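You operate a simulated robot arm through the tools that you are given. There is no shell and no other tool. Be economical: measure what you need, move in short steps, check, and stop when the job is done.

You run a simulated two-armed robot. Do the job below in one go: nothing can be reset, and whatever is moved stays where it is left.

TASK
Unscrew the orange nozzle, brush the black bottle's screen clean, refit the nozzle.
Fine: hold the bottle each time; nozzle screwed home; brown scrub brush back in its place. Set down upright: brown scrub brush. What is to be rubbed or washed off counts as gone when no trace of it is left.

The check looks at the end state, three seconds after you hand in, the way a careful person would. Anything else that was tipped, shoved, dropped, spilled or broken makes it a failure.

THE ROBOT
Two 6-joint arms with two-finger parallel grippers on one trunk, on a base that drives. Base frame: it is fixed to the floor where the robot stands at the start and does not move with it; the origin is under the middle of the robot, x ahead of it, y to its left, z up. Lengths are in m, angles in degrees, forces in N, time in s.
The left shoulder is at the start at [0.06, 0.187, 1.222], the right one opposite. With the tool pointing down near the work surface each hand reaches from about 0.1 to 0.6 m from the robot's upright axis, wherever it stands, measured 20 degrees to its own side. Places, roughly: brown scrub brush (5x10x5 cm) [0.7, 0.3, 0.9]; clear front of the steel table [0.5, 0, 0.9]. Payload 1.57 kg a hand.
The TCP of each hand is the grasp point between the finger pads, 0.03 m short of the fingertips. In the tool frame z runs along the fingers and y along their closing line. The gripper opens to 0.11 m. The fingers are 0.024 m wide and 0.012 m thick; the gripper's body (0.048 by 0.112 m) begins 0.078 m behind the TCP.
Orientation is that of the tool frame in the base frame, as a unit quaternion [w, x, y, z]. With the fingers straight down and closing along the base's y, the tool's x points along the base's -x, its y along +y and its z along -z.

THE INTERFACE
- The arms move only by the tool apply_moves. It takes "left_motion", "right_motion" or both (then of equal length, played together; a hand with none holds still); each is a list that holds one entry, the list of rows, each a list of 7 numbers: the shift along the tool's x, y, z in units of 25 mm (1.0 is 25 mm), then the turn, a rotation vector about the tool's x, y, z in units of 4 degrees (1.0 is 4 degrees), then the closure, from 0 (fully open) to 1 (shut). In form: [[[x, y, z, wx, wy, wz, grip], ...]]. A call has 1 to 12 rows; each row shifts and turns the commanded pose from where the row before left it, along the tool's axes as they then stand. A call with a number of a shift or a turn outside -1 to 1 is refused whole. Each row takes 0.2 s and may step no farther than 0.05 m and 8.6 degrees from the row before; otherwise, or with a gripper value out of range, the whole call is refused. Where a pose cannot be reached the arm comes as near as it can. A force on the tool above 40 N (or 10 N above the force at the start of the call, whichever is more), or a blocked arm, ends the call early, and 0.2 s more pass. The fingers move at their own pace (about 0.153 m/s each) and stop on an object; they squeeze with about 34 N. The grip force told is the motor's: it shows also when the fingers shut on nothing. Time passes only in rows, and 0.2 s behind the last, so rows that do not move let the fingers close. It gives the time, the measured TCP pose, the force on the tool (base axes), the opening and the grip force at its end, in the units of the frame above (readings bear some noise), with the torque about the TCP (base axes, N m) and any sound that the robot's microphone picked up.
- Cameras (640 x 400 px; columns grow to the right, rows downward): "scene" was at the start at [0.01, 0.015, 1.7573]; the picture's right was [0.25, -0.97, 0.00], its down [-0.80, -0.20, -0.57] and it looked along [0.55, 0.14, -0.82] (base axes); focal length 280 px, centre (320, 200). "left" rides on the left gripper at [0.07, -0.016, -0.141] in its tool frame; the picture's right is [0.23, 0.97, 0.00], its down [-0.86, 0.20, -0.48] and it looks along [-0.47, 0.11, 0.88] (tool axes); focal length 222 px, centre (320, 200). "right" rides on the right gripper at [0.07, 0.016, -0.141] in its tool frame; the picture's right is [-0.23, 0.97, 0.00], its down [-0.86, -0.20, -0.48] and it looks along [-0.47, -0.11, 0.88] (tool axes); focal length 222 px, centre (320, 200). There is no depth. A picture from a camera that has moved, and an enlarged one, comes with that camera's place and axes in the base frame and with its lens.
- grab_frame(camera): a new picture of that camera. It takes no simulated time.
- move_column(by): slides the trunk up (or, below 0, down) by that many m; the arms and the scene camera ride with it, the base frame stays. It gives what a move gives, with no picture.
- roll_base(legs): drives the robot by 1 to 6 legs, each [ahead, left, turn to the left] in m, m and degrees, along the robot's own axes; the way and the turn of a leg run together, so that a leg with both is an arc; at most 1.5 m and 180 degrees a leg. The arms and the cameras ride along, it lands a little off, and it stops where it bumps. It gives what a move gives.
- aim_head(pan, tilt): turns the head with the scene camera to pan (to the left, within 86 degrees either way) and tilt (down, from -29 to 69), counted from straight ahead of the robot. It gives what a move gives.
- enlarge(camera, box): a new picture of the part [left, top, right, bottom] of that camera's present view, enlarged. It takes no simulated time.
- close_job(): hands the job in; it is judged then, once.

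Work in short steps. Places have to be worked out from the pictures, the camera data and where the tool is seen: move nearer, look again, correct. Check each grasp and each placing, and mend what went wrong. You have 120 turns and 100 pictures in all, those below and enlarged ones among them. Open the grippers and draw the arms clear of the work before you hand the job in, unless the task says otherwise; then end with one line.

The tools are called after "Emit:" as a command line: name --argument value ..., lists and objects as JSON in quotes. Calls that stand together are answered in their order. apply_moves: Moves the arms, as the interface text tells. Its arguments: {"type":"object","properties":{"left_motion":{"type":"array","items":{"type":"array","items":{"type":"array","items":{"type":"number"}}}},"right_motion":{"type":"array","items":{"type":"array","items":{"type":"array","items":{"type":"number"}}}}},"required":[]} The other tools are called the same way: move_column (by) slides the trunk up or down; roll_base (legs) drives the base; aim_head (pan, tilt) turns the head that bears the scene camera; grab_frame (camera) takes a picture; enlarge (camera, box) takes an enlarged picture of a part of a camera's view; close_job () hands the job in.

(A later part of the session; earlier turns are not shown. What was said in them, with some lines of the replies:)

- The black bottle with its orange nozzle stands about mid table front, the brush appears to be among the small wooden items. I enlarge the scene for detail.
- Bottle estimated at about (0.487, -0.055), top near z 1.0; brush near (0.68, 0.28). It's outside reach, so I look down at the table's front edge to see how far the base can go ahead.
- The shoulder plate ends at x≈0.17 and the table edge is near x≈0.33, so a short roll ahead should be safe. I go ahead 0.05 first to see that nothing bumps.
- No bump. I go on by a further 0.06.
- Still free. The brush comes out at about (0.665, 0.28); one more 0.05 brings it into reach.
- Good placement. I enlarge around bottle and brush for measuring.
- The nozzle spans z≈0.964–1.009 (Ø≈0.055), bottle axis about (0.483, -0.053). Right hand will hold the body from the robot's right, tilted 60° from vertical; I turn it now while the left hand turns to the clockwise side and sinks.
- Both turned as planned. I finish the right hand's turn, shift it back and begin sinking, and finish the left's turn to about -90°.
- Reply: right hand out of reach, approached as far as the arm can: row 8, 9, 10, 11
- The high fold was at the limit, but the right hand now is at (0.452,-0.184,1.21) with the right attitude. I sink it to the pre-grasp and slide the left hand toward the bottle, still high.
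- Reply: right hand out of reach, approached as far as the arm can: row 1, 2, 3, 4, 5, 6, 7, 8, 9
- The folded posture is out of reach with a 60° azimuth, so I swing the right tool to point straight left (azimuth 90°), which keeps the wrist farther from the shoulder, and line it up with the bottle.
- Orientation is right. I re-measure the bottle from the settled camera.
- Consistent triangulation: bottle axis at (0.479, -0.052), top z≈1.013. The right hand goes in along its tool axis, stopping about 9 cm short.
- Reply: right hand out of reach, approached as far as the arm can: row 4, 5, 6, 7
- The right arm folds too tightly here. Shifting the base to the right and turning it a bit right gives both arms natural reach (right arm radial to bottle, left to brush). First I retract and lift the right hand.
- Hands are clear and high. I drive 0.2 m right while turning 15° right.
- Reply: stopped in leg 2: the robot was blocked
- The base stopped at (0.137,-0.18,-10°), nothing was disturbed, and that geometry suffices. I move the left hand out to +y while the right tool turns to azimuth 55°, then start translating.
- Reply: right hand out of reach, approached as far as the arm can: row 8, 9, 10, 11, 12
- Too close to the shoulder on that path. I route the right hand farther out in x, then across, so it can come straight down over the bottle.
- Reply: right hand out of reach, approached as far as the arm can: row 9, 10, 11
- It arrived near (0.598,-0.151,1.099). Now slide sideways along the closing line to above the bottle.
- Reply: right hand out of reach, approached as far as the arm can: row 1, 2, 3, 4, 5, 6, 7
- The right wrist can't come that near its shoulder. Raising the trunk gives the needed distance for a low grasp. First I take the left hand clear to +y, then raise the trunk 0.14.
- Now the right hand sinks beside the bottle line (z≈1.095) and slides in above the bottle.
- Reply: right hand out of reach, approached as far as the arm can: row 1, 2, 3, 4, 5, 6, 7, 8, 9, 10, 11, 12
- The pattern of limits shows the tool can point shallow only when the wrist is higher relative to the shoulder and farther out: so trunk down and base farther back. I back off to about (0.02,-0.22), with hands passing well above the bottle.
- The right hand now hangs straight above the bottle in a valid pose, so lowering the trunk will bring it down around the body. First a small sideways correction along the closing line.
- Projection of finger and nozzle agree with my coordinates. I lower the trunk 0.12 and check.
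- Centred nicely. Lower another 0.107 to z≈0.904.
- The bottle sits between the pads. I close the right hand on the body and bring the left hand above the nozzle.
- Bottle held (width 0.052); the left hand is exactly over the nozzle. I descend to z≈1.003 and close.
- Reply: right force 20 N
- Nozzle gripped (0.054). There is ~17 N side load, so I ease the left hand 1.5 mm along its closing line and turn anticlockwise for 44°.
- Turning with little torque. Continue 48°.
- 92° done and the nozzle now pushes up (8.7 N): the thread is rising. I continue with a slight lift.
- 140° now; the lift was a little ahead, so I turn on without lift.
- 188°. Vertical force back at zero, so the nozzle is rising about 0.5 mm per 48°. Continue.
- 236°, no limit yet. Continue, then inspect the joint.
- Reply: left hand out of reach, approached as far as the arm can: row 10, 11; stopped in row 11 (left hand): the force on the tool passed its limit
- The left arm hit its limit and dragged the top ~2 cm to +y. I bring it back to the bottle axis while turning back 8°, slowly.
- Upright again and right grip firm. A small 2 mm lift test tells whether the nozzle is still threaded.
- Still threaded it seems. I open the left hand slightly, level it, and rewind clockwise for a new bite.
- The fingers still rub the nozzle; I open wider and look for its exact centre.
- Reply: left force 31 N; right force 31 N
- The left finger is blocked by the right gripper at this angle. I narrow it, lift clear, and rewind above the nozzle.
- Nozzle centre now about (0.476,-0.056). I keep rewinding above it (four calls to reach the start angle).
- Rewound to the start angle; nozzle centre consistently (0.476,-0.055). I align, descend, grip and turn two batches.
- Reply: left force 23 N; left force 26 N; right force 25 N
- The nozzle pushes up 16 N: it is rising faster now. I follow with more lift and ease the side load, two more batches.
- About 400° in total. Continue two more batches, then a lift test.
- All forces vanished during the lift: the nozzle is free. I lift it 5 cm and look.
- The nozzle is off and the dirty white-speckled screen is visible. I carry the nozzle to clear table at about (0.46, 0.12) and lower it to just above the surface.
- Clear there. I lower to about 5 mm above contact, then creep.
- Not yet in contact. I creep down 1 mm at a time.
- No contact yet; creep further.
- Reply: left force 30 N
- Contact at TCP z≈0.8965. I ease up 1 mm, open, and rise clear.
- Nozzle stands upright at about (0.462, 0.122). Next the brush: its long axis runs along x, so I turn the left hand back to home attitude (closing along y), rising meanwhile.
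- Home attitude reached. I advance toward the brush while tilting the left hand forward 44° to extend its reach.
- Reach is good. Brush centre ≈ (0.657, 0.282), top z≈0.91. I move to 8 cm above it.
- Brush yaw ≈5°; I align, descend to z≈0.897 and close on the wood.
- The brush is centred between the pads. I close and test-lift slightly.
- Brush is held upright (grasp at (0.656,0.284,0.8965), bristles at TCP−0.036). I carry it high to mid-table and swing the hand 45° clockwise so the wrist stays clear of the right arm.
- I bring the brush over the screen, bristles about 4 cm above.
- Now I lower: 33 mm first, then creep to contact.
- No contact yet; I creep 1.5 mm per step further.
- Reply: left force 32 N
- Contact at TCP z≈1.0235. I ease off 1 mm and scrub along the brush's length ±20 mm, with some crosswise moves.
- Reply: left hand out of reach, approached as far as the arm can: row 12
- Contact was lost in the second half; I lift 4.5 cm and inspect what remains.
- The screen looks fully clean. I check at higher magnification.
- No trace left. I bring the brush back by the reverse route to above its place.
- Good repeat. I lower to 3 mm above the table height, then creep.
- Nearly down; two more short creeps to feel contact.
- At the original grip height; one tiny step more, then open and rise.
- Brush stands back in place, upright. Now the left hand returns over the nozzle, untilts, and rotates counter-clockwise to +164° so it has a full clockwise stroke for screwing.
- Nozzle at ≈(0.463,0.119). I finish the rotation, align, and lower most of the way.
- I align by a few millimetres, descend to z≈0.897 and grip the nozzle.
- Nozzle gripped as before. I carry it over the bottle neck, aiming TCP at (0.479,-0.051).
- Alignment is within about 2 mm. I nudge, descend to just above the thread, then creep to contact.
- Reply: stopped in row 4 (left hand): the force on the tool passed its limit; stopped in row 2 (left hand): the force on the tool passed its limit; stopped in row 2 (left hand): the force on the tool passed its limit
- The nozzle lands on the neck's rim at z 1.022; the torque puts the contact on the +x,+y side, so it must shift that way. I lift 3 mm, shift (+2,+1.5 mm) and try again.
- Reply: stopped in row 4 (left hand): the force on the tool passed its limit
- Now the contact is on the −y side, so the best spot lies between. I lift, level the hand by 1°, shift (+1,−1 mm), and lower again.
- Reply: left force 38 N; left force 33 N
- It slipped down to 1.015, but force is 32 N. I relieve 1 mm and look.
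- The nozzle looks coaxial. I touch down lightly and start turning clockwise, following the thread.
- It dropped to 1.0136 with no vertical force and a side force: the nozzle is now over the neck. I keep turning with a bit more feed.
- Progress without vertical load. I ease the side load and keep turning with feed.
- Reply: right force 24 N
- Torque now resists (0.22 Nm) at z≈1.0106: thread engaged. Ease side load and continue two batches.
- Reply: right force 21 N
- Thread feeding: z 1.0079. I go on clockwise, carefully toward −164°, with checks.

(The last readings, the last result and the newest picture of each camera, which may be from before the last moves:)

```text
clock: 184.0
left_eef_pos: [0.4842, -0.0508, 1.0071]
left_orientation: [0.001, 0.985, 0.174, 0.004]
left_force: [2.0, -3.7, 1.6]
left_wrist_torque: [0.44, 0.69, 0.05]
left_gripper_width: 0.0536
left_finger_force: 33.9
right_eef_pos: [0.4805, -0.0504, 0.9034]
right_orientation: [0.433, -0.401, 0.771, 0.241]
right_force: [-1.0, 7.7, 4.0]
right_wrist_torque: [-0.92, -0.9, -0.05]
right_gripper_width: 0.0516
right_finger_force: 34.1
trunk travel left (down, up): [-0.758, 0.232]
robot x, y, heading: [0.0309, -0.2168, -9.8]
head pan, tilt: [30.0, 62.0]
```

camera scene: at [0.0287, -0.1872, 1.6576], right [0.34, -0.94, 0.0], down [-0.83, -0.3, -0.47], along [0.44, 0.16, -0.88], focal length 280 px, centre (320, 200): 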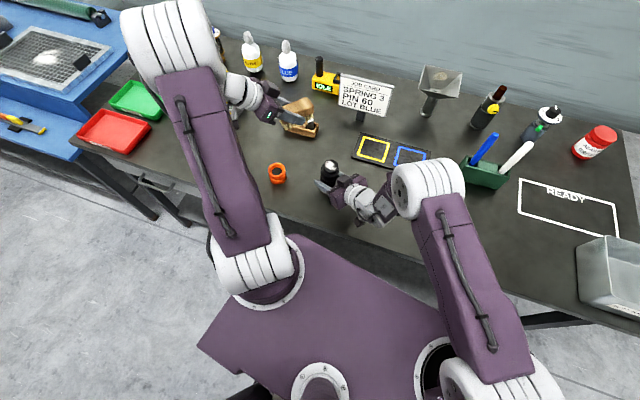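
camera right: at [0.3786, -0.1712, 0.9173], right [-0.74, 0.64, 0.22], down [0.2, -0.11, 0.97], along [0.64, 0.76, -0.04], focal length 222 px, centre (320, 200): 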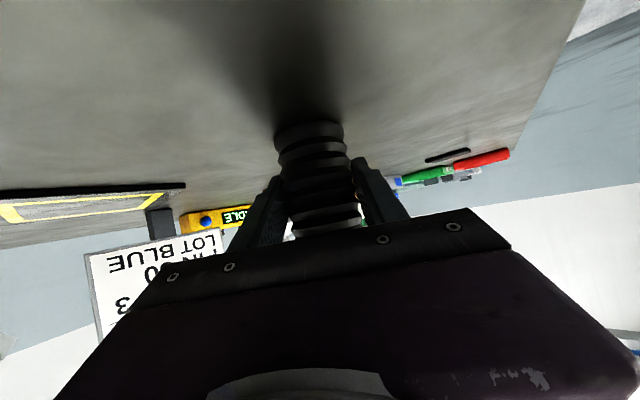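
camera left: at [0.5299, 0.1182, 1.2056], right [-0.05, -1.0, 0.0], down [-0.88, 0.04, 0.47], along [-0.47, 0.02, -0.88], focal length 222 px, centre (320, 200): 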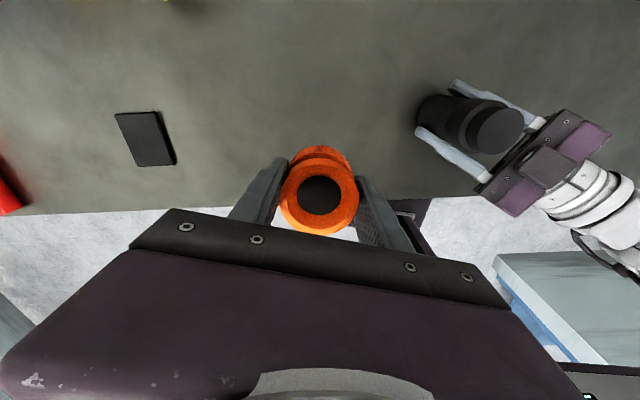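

At −160°, nozzle at z≈1.007, roughly 3 mm of thread to go. I release, lift clear, and rewind counter-clockwise ~250° above it.

Emit:
apply_moves --left_motion '[[[0, 0, 0, 0, 0, 0, 0.32], [0, 0, 0, 0, 0, 0, 0.32], [0, 0, -0.5, 0, 0, 0, 0.32], [0, 0, -0.9, 0, 0, 0, 0.32], [0, 0, -0.9, 0, 0, -1, 0.32], [0, 0, -0.5, 0, 0, -1, 0.32], [0, 0, 0, 0, 0, -1, 0.32], [0, 0, 0, 0, 0, -1, 0.32], [0, 0, 0, 0, 0, -1, 0.32], [0, 0, 0, 0, 0, -1, 0.32], [0, 0, 0, 0, 0, -1, 0.32], [0, 0, 0, 0, 0, -1, 0.32]]]'

Emit:
apply_moves --left_motion '[[[0, 0, 0, 0, 0, -1, 0.2], [0, 0, 0, 0, 0, -1, 0.2], [0, 0, 0, 0, 0, -1, 0.2], [0, 0, 0, 0, 0, -1, 0.2], [0, 0, 0, 0, 0, -1, 0.2], [0, 0, 0, 0, 0, -1, 0.2], [0, 0, 0, 0, 0, -1, 0.2], [0, 0, 0, 0, 0, -1, 0.2], [0, 0, 0, 0, 0, -1, 0.2], [0, 0, 0, 0, 0, -1, 0.2], [0, 0, 0, 0, 0, -1, 0.2], [0, 0, 0, 0, 0, -1, 0.2]]]'

Emit:
apply_moves --left_motion '[[[0, 0, 0, 0, 0, -1, 0.2], [0, 0, 0, 0, 0, -1, 0.2], [0, 0, 0, 0, 0, -1, 0.2], [0, 0, 0, 0, 0, -1, 0.2], [0, 0, 0, 0, 0, -1, 0.2], [0, 0, 0, 0, 0, -1, 0.2], [0, 0, 0, 0, 0, -1, 0.2], [0, 0, 0, 0, 0, -1, 0.2], [0, 0, 0, 0, 0, -1, 0.2], [0, 0, 0, 0, 0, -1, 0.2], [0, 0, 0, 0, 0, -1, 0.2], [0, 0, 0, 0, 0, -1, 0.2]]]'

Emit:
apply_moves --left_motion '[[[0, 0, 0, 0, 0, -1, 0.2], [0, 0, 0, 0, 0, -1, 0.2], [0, 0, 0, 0, 0, -1, 0.2], [0, 0, 0, 0, 0, -1, 0.2], [0, 0, 0, 0, 0, -1, 0.2], [0, 0, 0, 0, 0, -1, 0.2], [0, 0, 0, 0, 0, -1, 0.2], [0, 0, 0, 0, 0, -1, 0.2], [0, 0, 0, 0, 0, -1, 0.2], [0, 0, 0, 0, 0, -1, 0.2], [0, 0, 0, 0, 0, -1, 0.2], [0, 0, 0, 0, 0, -1, 0.2]]]'

Emit:
apply_moves --left_motion '[[[0, 0, 0, 0, 0, -1, 0.2], [0, 0, 0, 0, 0, -1, 0.2], [0, 0, 0, 0, 0, -1, 0.2], [0, 0, 0, 0, 0, -1, 0.2], [0, 0, 0, 0, 0, -1, 0.2], [0, 0, 0, 0, 0, -1, 0.2], [0, 0, 0, 0, 0, -1, 0.2], [0, 0, 0, 0, 0, -1, 0.2], [0, 0, 0, 0, 0, -1, 0.2], [0, 0, 0, 0, 0, -1, 0.2], [0, 0, 0, 0, 0, -1, 0.2], [0, 0, 0, 0, 0, -1, 0.2]]]'

Emit:
enlarge --camera "left" --box '[220, 80, 420, 240]'

Emit:
enlarge --camera "scene" --box '[300, 130, 370, 190]'

```text
clock: 186.6
left_eef_pos: [0.4826, -0.0503, 1.0764]
left_orientation: [0.002, 0.898, 0.439, 0.002]
left_force: [0.5, 0.3, 0.6]
left_wrist_torque: [0.01, -0.02, -0.02]
left_gripper_width: 0.0747
left_finger_force: 0.0
right_eef_pos: [0.4817, -0.0501, 0.9044]
right_orientation: [0.433, -0.401, 0.771, 0.241]
right_force: [-0.8, -1.2, -0.4]
right_wrist_torque: [0.0, 0.04, -0.01]
right_gripper_width: 0.0514
right_finger_force: 34.2
trunk travel left (down, up): [-0.758, 0.232]
robot x, y, heading: [0.0261, -0.2127, -9.8]
head pan, tilt: [30.0, 62.0]
```

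```text
clock: 189.2
left_eef_pos: [0.483, -0.0487, 1.0754]
left_orientation: [0.003, 0.641, 0.767, 0.002]
left_force: [-0.2, -0.4, 0.4]
left_wrist_torque: [0.0, 0.02, -0.03]
left_gripper_width: 0.0879
left_finger_force: 0.0
right_eef_pos: [0.4818, -0.0503, 0.9052]
right_orientation: [0.433, -0.4, 0.771, 0.24]
right_force: [0.6, -0.1, -1.8]
right_wrist_torque: [-0.04, 0.03, -0.03]
right_gripper_width: 0.0511
right_finger_force: 34.0
trunk travel left (down, up): [-0.758, 0.232]
robot x, y, heading: [0.0298, -0.2141, -9.9]
head pan, tilt: [30.0, 62.0]
```

```text
clock: 191.8
left_eef_pos: [0.4827, -0.0486, 1.0763]
left_orientation: [0.003, 0.274, 0.962, 0.0]
left_force: [-0.7, -0.3, 1.0]
left_wrist_torque: [0.01, -0.01, -0.03]
left_gripper_width: 0.088
left_finger_force: 0.1
right_eef_pos: [0.4812, -0.0508, 0.9038]
right_orientation: [0.433, -0.4, 0.771, 0.24]
right_force: [-0.3, 0.1, -0.7]
right_wrist_torque: [-0.04, 0.0, -0.01]
right_gripper_width: 0.0512
right_finger_force: 34.1
trunk travel left (down, up): [-0.758, 0.232]
robot x, y, heading: [0.0273, -0.2165, -9.8]
head pan, tilt: [30.0, 62.0]
```

```text
clock: 194.4
left_eef_pos: [0.4842, -0.0497, 1.0768]
left_orientation: [0.003, -0.14, 0.99, -0.001]
left_force: [-0.3, 0.4, -0.3]
left_wrist_torque: [-0.02, -0.03, 0.0]
left_gripper_width: 0.0881
left_finger_force: 0.0
right_eef_pos: [0.4822, -0.0507, 0.9043]
right_orientation: [0.434, -0.4, 0.771, 0.24]
right_force: [-0.1, 0.0, -0.7]
right_wrist_torque: [-0.06, -0.04, 0.0]
right_gripper_width: 0.0512
right_finger_force: 34.6
trunk travel left (down, up): [-0.758, 0.232]
robot x, y, heading: [0.0276, -0.2161, -9.8]
head pan, tilt: [30.0, 62.0]
```

```text
clock: 197.0
left_eef_pos: [0.4834, -0.0496, 1.0765]
left_orientation: [0.002, -0.531, 0.847, -0.002]
left_force: [0.0, 0.5, 0.5]
left_wrist_torque: [-0.02, 0.0, 0.01]
left_gripper_width: 0.0879
left_finger_force: 0.1
right_eef_pos: [0.4798, -0.0512, 0.9033]
right_orientation: [0.433, -0.401, 0.77, 0.241]
right_force: [0.8, 0.4, 0.3]
right_wrist_torque: [-0.02, 0.0, 0.0]
right_gripper_width: 0.0509
right_finger_force: 34.3
trunk travel left (down, up): [-0.758, 0.232]
robot x, y, heading: [0.0289, -0.2136, -9.9]
head pan, tilt: [30.0, 62.0]
```

```text
2.50 times, centred on (320, 160) of left
camera zoom: at [0.4654, -0.1192, 1.2188], right [-0.98, 0.22, -0.01], down [0.19, 0.86, 0.48], along [0.11, 0.47, -0.88], focal length 555 px, centre (320, 300)
```

zoom: 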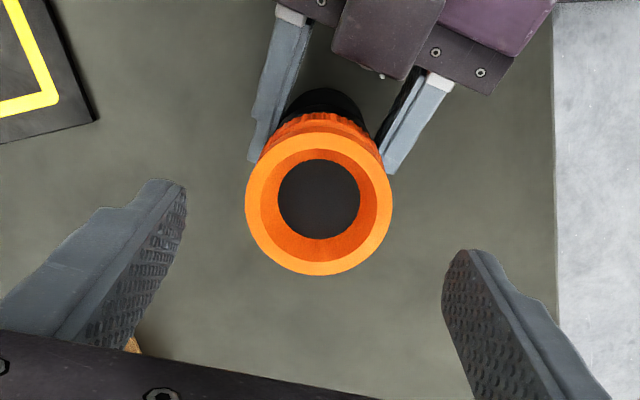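

```text
6.67 times, centred on (335, 160) of scene
camera zoom: at [0.029, -0.1871, 1.6576], right [0.34, -0.94, 0.0], down [-0.83, -0.3, -0.47], along [0.44, 0.16, -0.88], focal length 1869 px, centre (220, 467)
```

zoom: 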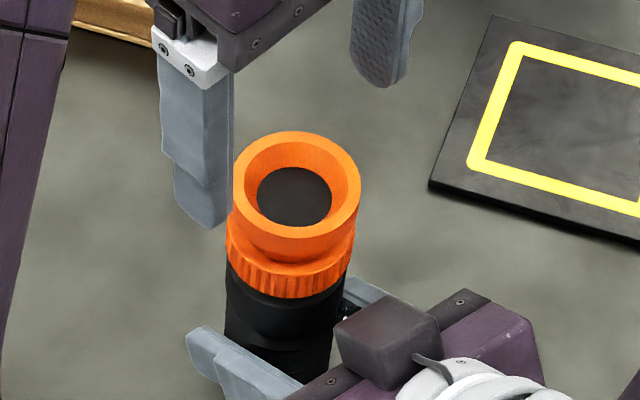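

Nozzle sits straight on the bottle, centre (0.4825,-0.0504). I rewind 40° more, then descend, grip and turn.

Emit:
apply_moves --left_motion '[[[0, 0, 0, 0, 0, -1, 0.3], [0, 0, 0, 0, 0, -1, 0.3], [0, 0, 0, 0, 0, -1, 0.3], [0, 0, 0, 0, 0, -1, 0.3], [0, 0, 0, 0, 0, -1, 0.3], [0, 0, 0, 0, 0, -1, 0.3], [0, 0, 0, 0, 0, -1, 0.3], [0, 0, 0, 0, 0, -1, 0.3], [0, 0, 0, 0, 0, -1, 0.3], [0, 0, 0, 0, 0, -1, 0.3], [0.02, 0.047, 0, 0, 0, 0, 0.3]]]'

Emit:
apply_moves --left_motion '[[[0, 0, 0.7, 0, 0, 0, 0.3], [0, 0, 0.7, 0, 0, 0, 0.3], [0, 0, 0.7, 0, 0, 0, 0.3], [0, 0, 0.66, 0, 0, 0, 0.3], [0, 0, 0, 0, 0, 0, 1], [0, 0, 0, 0, 0, 0, 1], [0, 0, 0, 0, 0, 0, 1]]]'

Emit:
apply_moves --left_motion '[[[0, 0, 0.002, 0, 0, 1, 1], [0, 0, 0.002, 0, 0, 1, 1], [0, 0, 0.002, 0, 0, 1, 1], [0, 0, 0.002, 0, 0, 1, 1], [0, 0, 0.002, 0, 0, 1, 1], [0, 0, 0.002, 0, 0, 1, 1], [0, 0, 0.002, 0, 0, 1, 1], [0, 0, 0.002, 0, 0, 1, 1], [0, 0, 0.002, 0, 0, 1, 1], [0, 0, 0.002, 0, 0, 1, 1], [0, 0, 0.002, 0, 0, 1, 1], [0, 0, 0.002, 0, 0, 1, 1]]]'

```text
clock: 199.4
left_eef_pos: [0.4812, -0.0499, 1.0765]
left_orientation: [-0.001, 0.789, -0.614, 0.003]
left_force: [-0.5, 0.2, 0.2]
left_wrist_torque: [-0.03, 0.02, 0.0]
left_gripper_width: 0.077
left_finger_force: 0.0
right_eef_pos: [0.4822, -0.0502, 0.9045]
right_orientation: [0.434, -0.4, 0.771, 0.24]
right_force: [-0.6, -0.1, 0.4]
right_wrist_torque: [-0.04, 0.03, 0.03]
right_gripper_width: 0.0512
right_finger_force: 34.4
trunk travel left (down, up): [-0.758, 0.232]
robot x, y, heading: [0.0308, -0.2179, -9.9]
head pan, tilt: [30.0, 62.0]
```

```text
clock: 201.0
left_eef_pos: [0.4838, -0.0504, 1.0081]
left_orientation: [0.0, 0.789, -0.615, 0.003]
left_force: [-6.2, -2.8, 1.7]
left_wrist_torque: [-0.07, 0.19, 0.0]
left_gripper_width: 0.0534
left_finger_force: 33.8
right_eef_pos: [0.4816, -0.0504, 0.9052]
right_orientation: [0.434, -0.399, 0.771, 0.24]
right_force: [5.9, 2.8, -2.5]
right_wrist_torque: [-0.22, 0.46, 0.04]
right_gripper_width: 0.0513
right_finger_force: 33.5
trunk travel left (down, up): [-0.758, 0.232]
robot x, y, heading: [0.0256, -0.2178, -10.0]
head pan, tilt: [30.0, 62.0]
```

```text
clock: 203.6
left_eef_pos: [0.4815, -0.05, 1.0059]
left_orientation: [0.004, -0.47, 0.883, -0.002]
left_force: [-3.4, 2.8, 30.8]
left_wrist_torque: [0.31, 0.77, 0.04]
left_gripper_width: 0.0533
left_finger_force: 33.5
right_eef_pos: [0.4817, -0.0502, 0.9044]
right_orientation: [0.433, -0.401, 0.771, 0.24]
right_force: [7.3, 1.5, -12.8]
right_wrist_torque: [-0.43, -0.58, 0.08]
right_gripper_width: 0.0514
right_finger_force: 34.1
trunk travel left (down, up): [-0.758, 0.232]
robot x, y, heading: [0.026, -0.2147, -9.9]
head pan, tilt: [30.0, 62.0]
```

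Vertical push is 31 N, so I over-fed; I back off 1 mm and turn on without feed.

Emit:
apply_moves --left_motion '[[[0, 0, -0.04, 0, 0, 0, 1], [0, 0, 0, 0, 0, 1, 1], [0, 0, 0, 0, 0, 1, 1], [0, 0, 0, 0, 0, 1, 1], [0, 0, 0, 0, 0, 1, 1], [0, 0, 0, 0, 0, 1, 1], [0, 0, 0, 0, 0, 1, 1]]]'

Emit:
enlarge --camera "left" --box '[220, 80, 420, 240]'

Emit:
enlarge --camera "scene" --box '[300, 130, 370, 190]'

```text
clock: 205.2
left_eef_pos: [0.4822, -0.0496, 1.0069]
left_orientation: [0.003, -0.276, 0.961, -0.002]
left_force: [4.7, 0.3, 2.1]
left_wrist_torque: [0.8, 0.57, 0.1]
left_gripper_width: 0.0535
left_finger_force: 33.9
right_eef_pos: [0.4813, -0.0511, 0.9034]
right_orientation: [0.434, -0.4, 0.771, 0.241]
right_force: [-6.4, 0.1, -1.2]
right_wrist_torque: [-0.85, -1.05, -0.04]
right_gripper_width: 0.0514
right_finger_force: 33.8
trunk travel left (down, up): [-0.758, 0.232]
robot x, y, heading: [0.0277, -0.2172, -10.0]
head pan, tilt: [30.0, 62.0]
```

```text
2.50 times, centred on (320, 160) of left
camera zoom: at [0.4299, -0.101, 1.149], right [-0.71, 0.71, -0.01], down [0.62, 0.62, 0.48], along [0.34, 0.34, -0.88], focal length 555 px, centre (320, 300)
```

zoom: 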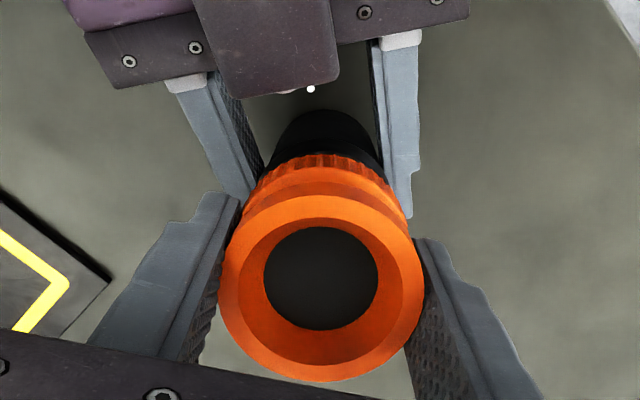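

```text
6.67 times, centred on (335, 160) of scene
camera zoom: at [0.0287, -0.1871, 1.6576], right [0.34, -0.94, 0.0], down [-0.83, -0.3, -0.47], along [0.44, 0.16, -0.88], focal length 1869 px, centre (220, 467)
```

zoom: 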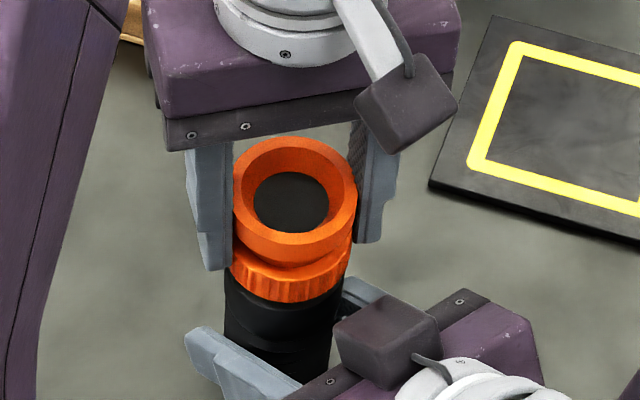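

Turning progresses (collar edge sits lower). Continue with small feed.

Emit:
apply_moves --left_motion '[[[0, 0, 0.002, 0, 0, 1, 1], [0, 0, 0.002, 0, 0, 1, 1], [0, 0, 0.002, 0, 0, 1, 1], [0, 0, 0.002, 0, 0, 1, 1], [0, 0, 0.002, 0, 0, 1, 1], [0, 0, 0.002, 0, 0, 1, 1], [0, 0, 0.002, 0, 0, 1, 1], [0, 0, 0.002, 0, 0, 1, 1], [0, 0, 0.002, 0, 0, 1, 1], [0, 0, 0.002, 0, 0, 1, 1], [0, 0, 0.002, 0, 0, 1, 1], [0, 0, 0.002, 0, 0, 1, 1]]]'

Emit:
apply_moves --left_motion '[[[0, 0, 0.002, 0, 0, 1, 1], [0, 0, 0.002, 0, 0, 1, 1], [0, 0, 0.002, 0, 0, 1, 1], [0, 0, 0.002, 0, 0, 1, 1], [0, 0, 0.002, 0, 0, 1, 1], [0, 0, 0.002, 0, 0, 1, 1], [0, 0, 0.002, 0, 0, 1, 1], [0, 0, 0.002, 0, 0, 1, 1], [0, 0, 0.002, 0, 0, 1, 1], [0, 0, 0.002, 0, 0, 1, 1], [0, 0, 0.002, 0, 0, 1, 1], [0, 0, 0.002, 0, 0, 1, 1]]]'

```text
clock: 207.8
left_eef_pos: [0.4825, -0.05, 1.0061]
left_orientation: [0.003, 0.139, 0.99, -0.001]
left_force: [0.3, -8.0, 4.9]
left_wrist_torque: [0.42, 0.32, 0.05]
left_gripper_width: 0.0536
left_finger_force: 33.9
right_eef_pos: [0.4808, -0.0504, 0.9045]
right_orientation: [0.434, -0.4, 0.771, 0.24]
right_force: [-0.1, 8.8, -3.4]
right_wrist_torque: [-1.3, -0.32, -0.02]
right_gripper_width: 0.0519
right_finger_force: 33.6
trunk travel left (down, up): [-0.758, 0.232]
robot x, y, heading: [0.0288, -0.2186, -9.9]
head pan, tilt: [30.0, 62.0]
```

```text
clock: 210.4
left_eef_pos: [0.4834, -0.05, 1.0036]
left_orientation: [0.003, 0.53, 0.848, 0.002]
left_force: [-7.4, -7.9, 10.6]
left_wrist_torque: [0.14, 0.7, 0.06]
left_gripper_width: 0.0535
left_finger_force: 34.4
right_eef_pos: [0.4813, -0.0508, 0.9046]
right_orientation: [0.433, -0.401, 0.771, 0.241]
right_force: [7.1, 7.0, -10.0]
right_wrist_torque: [-0.95, -0.01, 0.01]
right_gripper_width: 0.0517
right_finger_force: 34.0
trunk travel left (down, up): [-0.758, 0.232]
robot x, y, heading: [0.0299, -0.2171, -10.1]
head pan, tilt: [30.0, 62.0]
```

z ≈1.004 now. Two more batches toward −160°, with less feed, watching torque.

Emit:
apply_moves --left_motion '[[[0, 0, 0, 0, 0, 1, 1], [0, 0, 0, 0, 0, 1, 1], [0, 0, 0.001, 0, 0, 1, 1], [0, 0, 0.001, 0, 0, 1, 1], [0, 0, 0.001, 0, 0, 1, 1], [0, 0, 0.001, 0, 0, 1, 1], [0, 0, 0.001, 0, 0, 1, 1], [0, 0, 0.001, 0, 0, 1, 1], [0, 0, 0.002, 0, 0, 1, 1], [0, 0, 0.002, 0, 0, 1, 1], [0, 0, 0.002, 0, 0, 1, 1], [0, 0, 0.002, 0, 0, 1, 1]]]'

Emit:
apply_moves --left_motion '[[[0, 0, 0.002, 0, 0, 1, 1], [0, 0, 0.002, 0, 0, 1, 1], [0, 0, 0.002, 0, 0, 1, 1], [0, 0, 0.002, 0, 0, 1, 1], [0, 0, 0.002, 0, 0, 1, 1], [0, 0, 0.002, 0, 0, 1, 1], [0, 0, 0.002, 0, 0, 1, 1], [0, 0, 0.002, 0, 0, 1, 1], [0, 0, 0.002, 0, 0, 1, 1], [0, 0, 0.002, 0, 0, 1, 1], [0, 0, 0.002, 0, 0, 1, 1]]]'

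Emit:
enlarge --camera "scene" --box '[300, 130, 370, 190]'

```text
clock: 213.0
left_eef_pos: [0.4836, -0.0509, 1.0043]
left_orientation: [0.001, 0.829, 0.559, 0.003]
left_force: [0.8, 4.8, 4.4]
left_wrist_torque: [0.78, 0.5, 0.99]
left_gripper_width: 0.0534
left_finger_force: 33.7
right_eef_pos: [0.4828, -0.0518, 0.9052]
right_orientation: [0.434, -0.4, 0.771, 0.241]
right_force: [0.5, -4.9, -2.6]
right_wrist_torque: [-0.47, -0.55, -0.96]
right_gripper_width: 0.0523
right_finger_force: 34.0
trunk travel left (down, up): [-0.758, 0.232]
robot x, y, heading: [0.0272, -0.2169, -10.1]
head pan, tilt: [30.0, 62.0]
```

```text
clock: 215.4
left_eef_pos: [0.479, -0.0511, 1.0022]
left_orientation: [0.001, 0.978, 0.208, 0.001]
left_force: [-6.9, 2.6, 10.4]
left_wrist_torque: [0.69, 1.03, 1.03]
left_gripper_width: 0.0539
left_finger_force: 33.3
right_eef_pos: [0.4815, -0.0516, 0.9053]
right_orientation: [0.435, -0.399, 0.771, 0.24]
right_force: [6.9, -8.0, 1.1]
right_wrist_torque: [-0.88, -0.25, -0.96]
right_gripper_width: 0.0517
right_finger_force: 34.3
trunk travel left (down, up): [-0.758, 0.232]
robot x, y, heading: [0.0268, -0.2159, -9.9]
head pan, tilt: [30.0, 62.0]
```

```text
6.67 times, centred on (335, 160) of scene
camera zoom: at [0.0272, -0.1888, 1.6575], right [0.34, -0.94, 0.0], down [-0.83, -0.3, -0.47], along [0.44, 0.16, -0.88], focal length 1869 px, centre (220, 467)
```

zoom: 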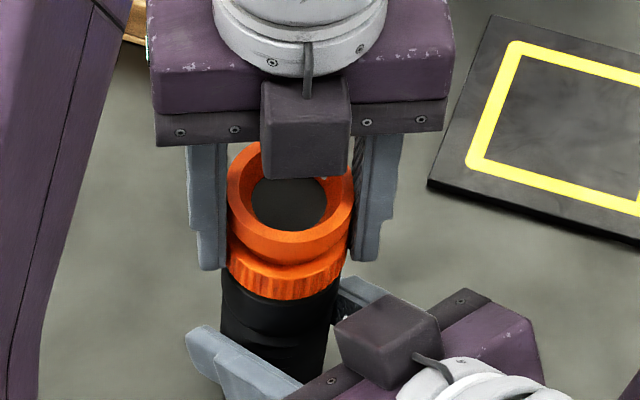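

Torque rose to 1.0 Nm and held: the nozzle is screwed home. I release the left hand, lift it clear and inspect.

Emit:
apply_moves --left_motion '[[[0, 0, 0, 0, 0, -0.5, 1], [0, 0, 0, 0, 0, 0, 0.32], [0, 0, 0, 0, 0, 0, 0.32], [0, 0, -0.5, 0, 0, 0, 0.32], [0, 0, -0.9, 0, 0, 0, 0.32], [0, 0, -0.9, 0, 0, 0, 0.32], [0, 0, -0.9, 0, 0, 0, 0.32], [0, 0, -0.9, 0, 0, 0, 0.32], [0, 0, -0.9, 0, 0, 0, 0.32]]]'

Emit:
enlarge --camera "scene" --box '[300, 130, 370, 190]'

Emit:
grab_frame --camera "right"

```text
clock: 217.4
left_eef_pos: [0.4797, -0.0496, 1.1285]
left_orientation: [0.002, 0.974, 0.226, 0.004]
left_force: [0.9, -0.7, 0.2]
left_wrist_torque: [-0.03, 0.02, -0.01]
left_gripper_width: 0.0749
left_finger_force: 0.1
right_eef_pos: [0.4816, -0.0508, 0.9049]
right_orientation: [0.434, -0.4, 0.771, 0.24]
right_force: [0.5, 2.1, 7.8]
right_wrist_torque: [-0.12, 0.03, -0.02]
right_gripper_width: 0.0514
right_finger_force: 34.0
trunk travel left (down, up): [-0.758, 0.232]
robot x, y, heading: [0.0253, -0.2193, -9.8]
head pan, tilt: [30.0, 62.0]
```

```text
6.67 times, centred on (335, 160) of scene
camera zoom: at [0.0277, -0.187, 1.6576], right [0.34, -0.94, 0.0], down [-0.83, -0.3, -0.47], along [0.44, 0.16, -0.88], focal length 1869 px, centre (220, 467)
```

zoom: 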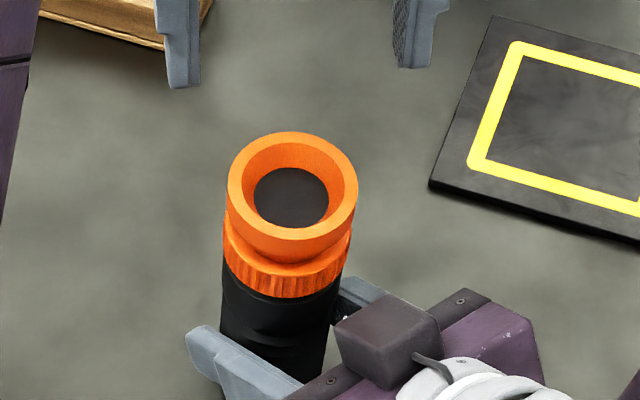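

```text
13 pictures are left
camera right: at [0.3798, -0.1712, 0.9173], right [-0.73, 0.64, 0.22], down [0.2, -0.11, 0.97], along [0.65, 0.76, -0.05], focal length 222 px, centre (320, 200)
```

right: 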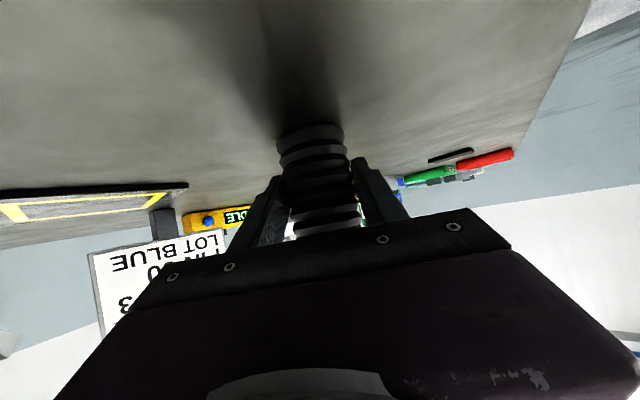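

The bottle stands with the nozzle home. I move the left hand aside and open the right hand.

Emit:
apply_moves --left_motion '[[[0.44, -0.9, 0, 0, 0, 0, 0.1], [0.44, -0.9, 0, 0, 0, 0, 0.1], [0.44, -0.9, 0, 0, 0, 0, 0.1], [0.44, -0.9, 0, 0, 0, 0, 0.1], [0.44, -0.9, 0, 0, 0, 0, 0.1], [0.44, -0.9, 0, 0, 0, 0, 0.1]]]' --right_motion '[[[0, 0, 0, 0, 0, 0, 0.8], [0, 0, 0, 0, 0, 0, 0.5], [0, 0, 0, 0, 0, 0, 0.3], [0, 0, 0, 0, 0, 0, 0], [0, 0, 0, 0, 0, 0, 0], [0, 0, 0, 0, 0, 0, 0]]]'

Emit:
enlarge --camera "scene" --box '[300, 130, 370, 190]'

Emit:
grab_frame --camera "right"

```text
clock: 218.8
left_eef_pos: [0.4839, 0.0857, 1.1263]
left_orientation: [-0.004, 0.973, 0.229, 0.002]
left_force: [0.1, 0.4, -0.1]
left_wrist_torque: [0.0, 0.01, 0.0]
left_gripper_width: 0.0992
left_finger_force: 0.0
left hand out of reach, approached as far as the arm can: row 6
right_eef_pos: [0.4815, -0.0503, 0.905]
right_orientation: [0.434, -0.4, 0.771, 0.24]
right_force: [0.2, 1.2, -0.5]
right_wrist_torque: [0.01, 0.02, 0.0]
right_gripper_width: 0.1102
right_finger_force: 0.1
trunk travel left (down, up): [-0.758, 0.232]
robot x, y, heading: [0.0271, -0.2173, -9.9]
head pan, tilt: [30.0, 62.0]
```

```text
6.67 times, centred on (335, 160) of scene
camera zoom: at [0.0294, -0.1869, 1.6576], right [0.34, -0.94, 0.0], down [-0.83, -0.3, -0.47], along [0.44, 0.16, -0.88], focal length 1869 px, centre (220, 467)
```

zoom: 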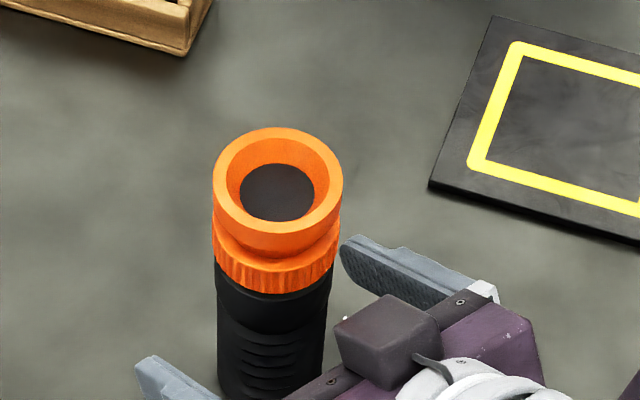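

```text
11 pictures are left
camera right: at [0.3805, -0.1712, 0.9167], right [-0.73, 0.64, 0.22], down [0.2, -0.11, 0.97], along [0.65, 0.76, -0.05], focal length 222 px, centre (320, 200)
```

right: 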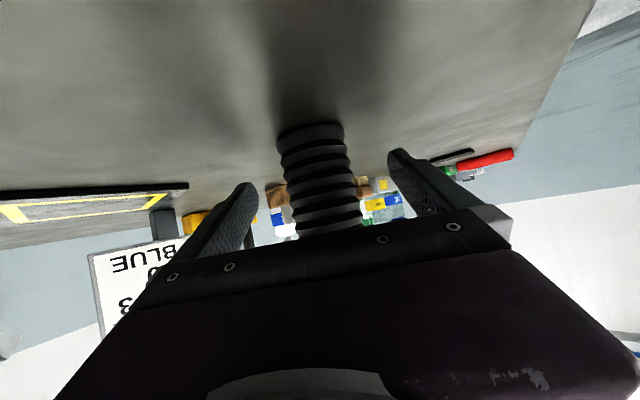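

The bottle stands free and upright between the open fingers. I raise the trunk to lift the right hand straight off.

Emit:
move_column --by 0.21

Emit:
grab_frame --camera "scene"

```text
clock: 221.0
left_eef_pos: [0.4841, 0.0857, 1.3368]
left_orientation: [-0.004, 0.973, 0.229, 0.002]
left_force: [-0.4, -0.6, 0.2]
left_wrist_torque: [0.0, 0.01, 0.03]
left_gripper_width: 0.099
left_finger_force: 0.1
right_eef_pos: [0.4815, -0.0505, 1.1141]
right_orientation: [0.433, -0.401, 0.77, 0.241]
right_force: [0.7, 0.8, -0.5]
right_wrist_torque: [0.02, -0.04, 0.0]
right_gripper_width: 0.1099
right_finger_force: 0.0
trunk travel left (down, up): [-0.968, 0.022]
robot x, y, heading: [0.031, -0.2123, -9.9]
head pan, tilt: [30.0, 62.0]
```

```text
10 pictures are left
camera scene: at [0.029, -0.187, 1.8676], right [0.34, -0.94, 0.0], down [-0.83, -0.3, -0.47], along [0.44, 0.16, -0.88], focal length 280 px, centre (320, 200)
```

scene: 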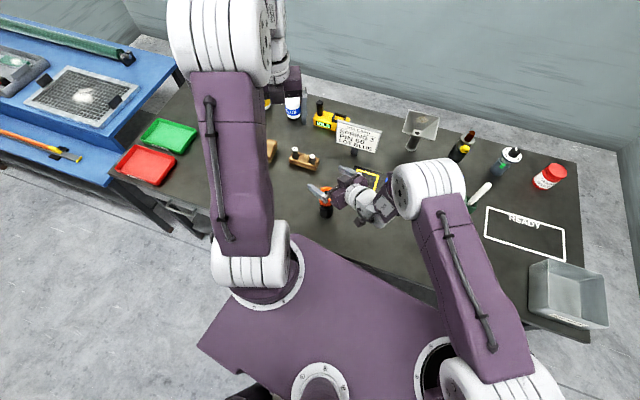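

All hands are above everything. I back the robot off 0.3 m so the arms are clear, then verify.

Emit:
roll_base --legs '[[-0.3, 0, 0]]'

Emit:
enlarge --camera "scene" --box '[180, 60, 420, 210]'

```text
clock: 223.1
left_eef_pos: [0.1925, 0.1372, 1.3356]
left_orientation: [-0.005, 0.973, 0.23, 0.001]
left_force: [-0.2, -0.2, -0.2]
left_wrist_torque: [0.01, 0.01, 0.02]
left_gripper_width: 0.099
left_finger_force: 0.1
right_eef_pos: [0.189, 0.0019, 1.1125]
right_orientation: [0.431, -0.401, 0.771, 0.241]
right_force: [-0.2, 0.0, 1.0]
right_wrist_torque: [0.02, 0.01, 0.03]
right_gripper_width: 0.1101
right_finger_force: 0.2
trunk travel left (down, up): [-0.968, 0.022]
robot x, y, heading: [-0.2675, -0.1629, -9.9]
head pan, tilt: [30.0, 62.0]
```

```text
2.67 times, centred on (300, 135) of scene
camera zoom: at [-0.2624, -0.1362, 1.8676], right [0.34, -0.94, 0.0], down [-0.83, -0.3, -0.47], along [0.44, 0.16, -0.88], focal length 748 px, centre (373, 373)
```

zoom: 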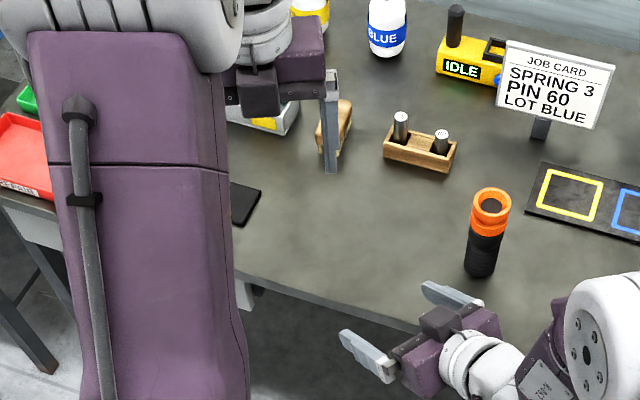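

Everything stands. A close look at the nozzle seat and the brush.

Emit:
enlarge --camera "scene" --box '[340, 120, 380, 170]'

Emit:
enlarge --camera "right" --box '[220, 60, 420, 200]'

```text
8.00 times, centred on (360, 145) of scene
camera zoom: at [-0.2624, -0.1362, 1.8676], right [0.34, -0.94, 0.0], down [-0.83, -0.3, -0.47], along [0.44, 0.16, -0.88], focal length 2243 px, centre (0, 640)
```

zoom: 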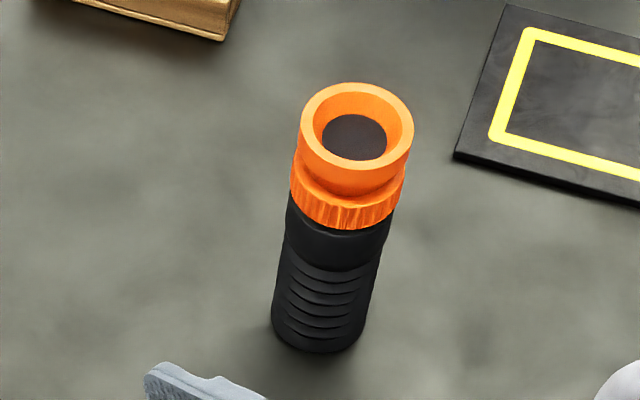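

```text
2.86 times, centred on (320, 130) of right
camera zoom: at [0.0873, -0.1195, 1.126], right [-0.74, 0.64, 0.22], down [0.2, -0.11, 0.97], along [0.65, 0.76, -0.05], focal length 635 px, centre (320, 400)
```

zoom: 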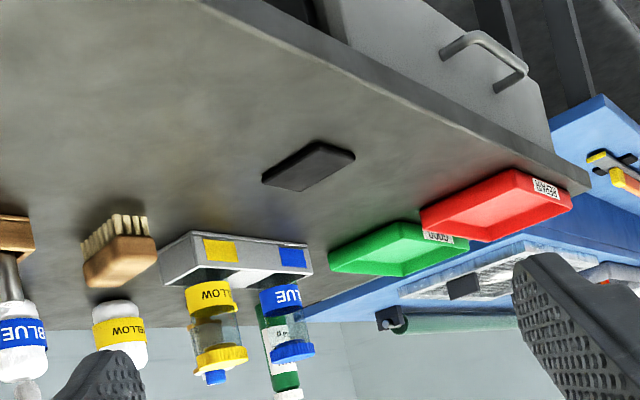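

The nozzle is seated without a gap, the brush stands upright in its place, and the arms are clear with grippers open. I hand the job in.

Emit:
close_job

```text
The job is handed in.
```

The orange nozzle was unscrewed, the bottle's screen brushed clean with no trace showing, and the nozzle screwed back on until it stopped turning. The right hand held the bottle for all three steps, and the brown scrub brush stands upright back in its place, within a few millimetres of where it started.
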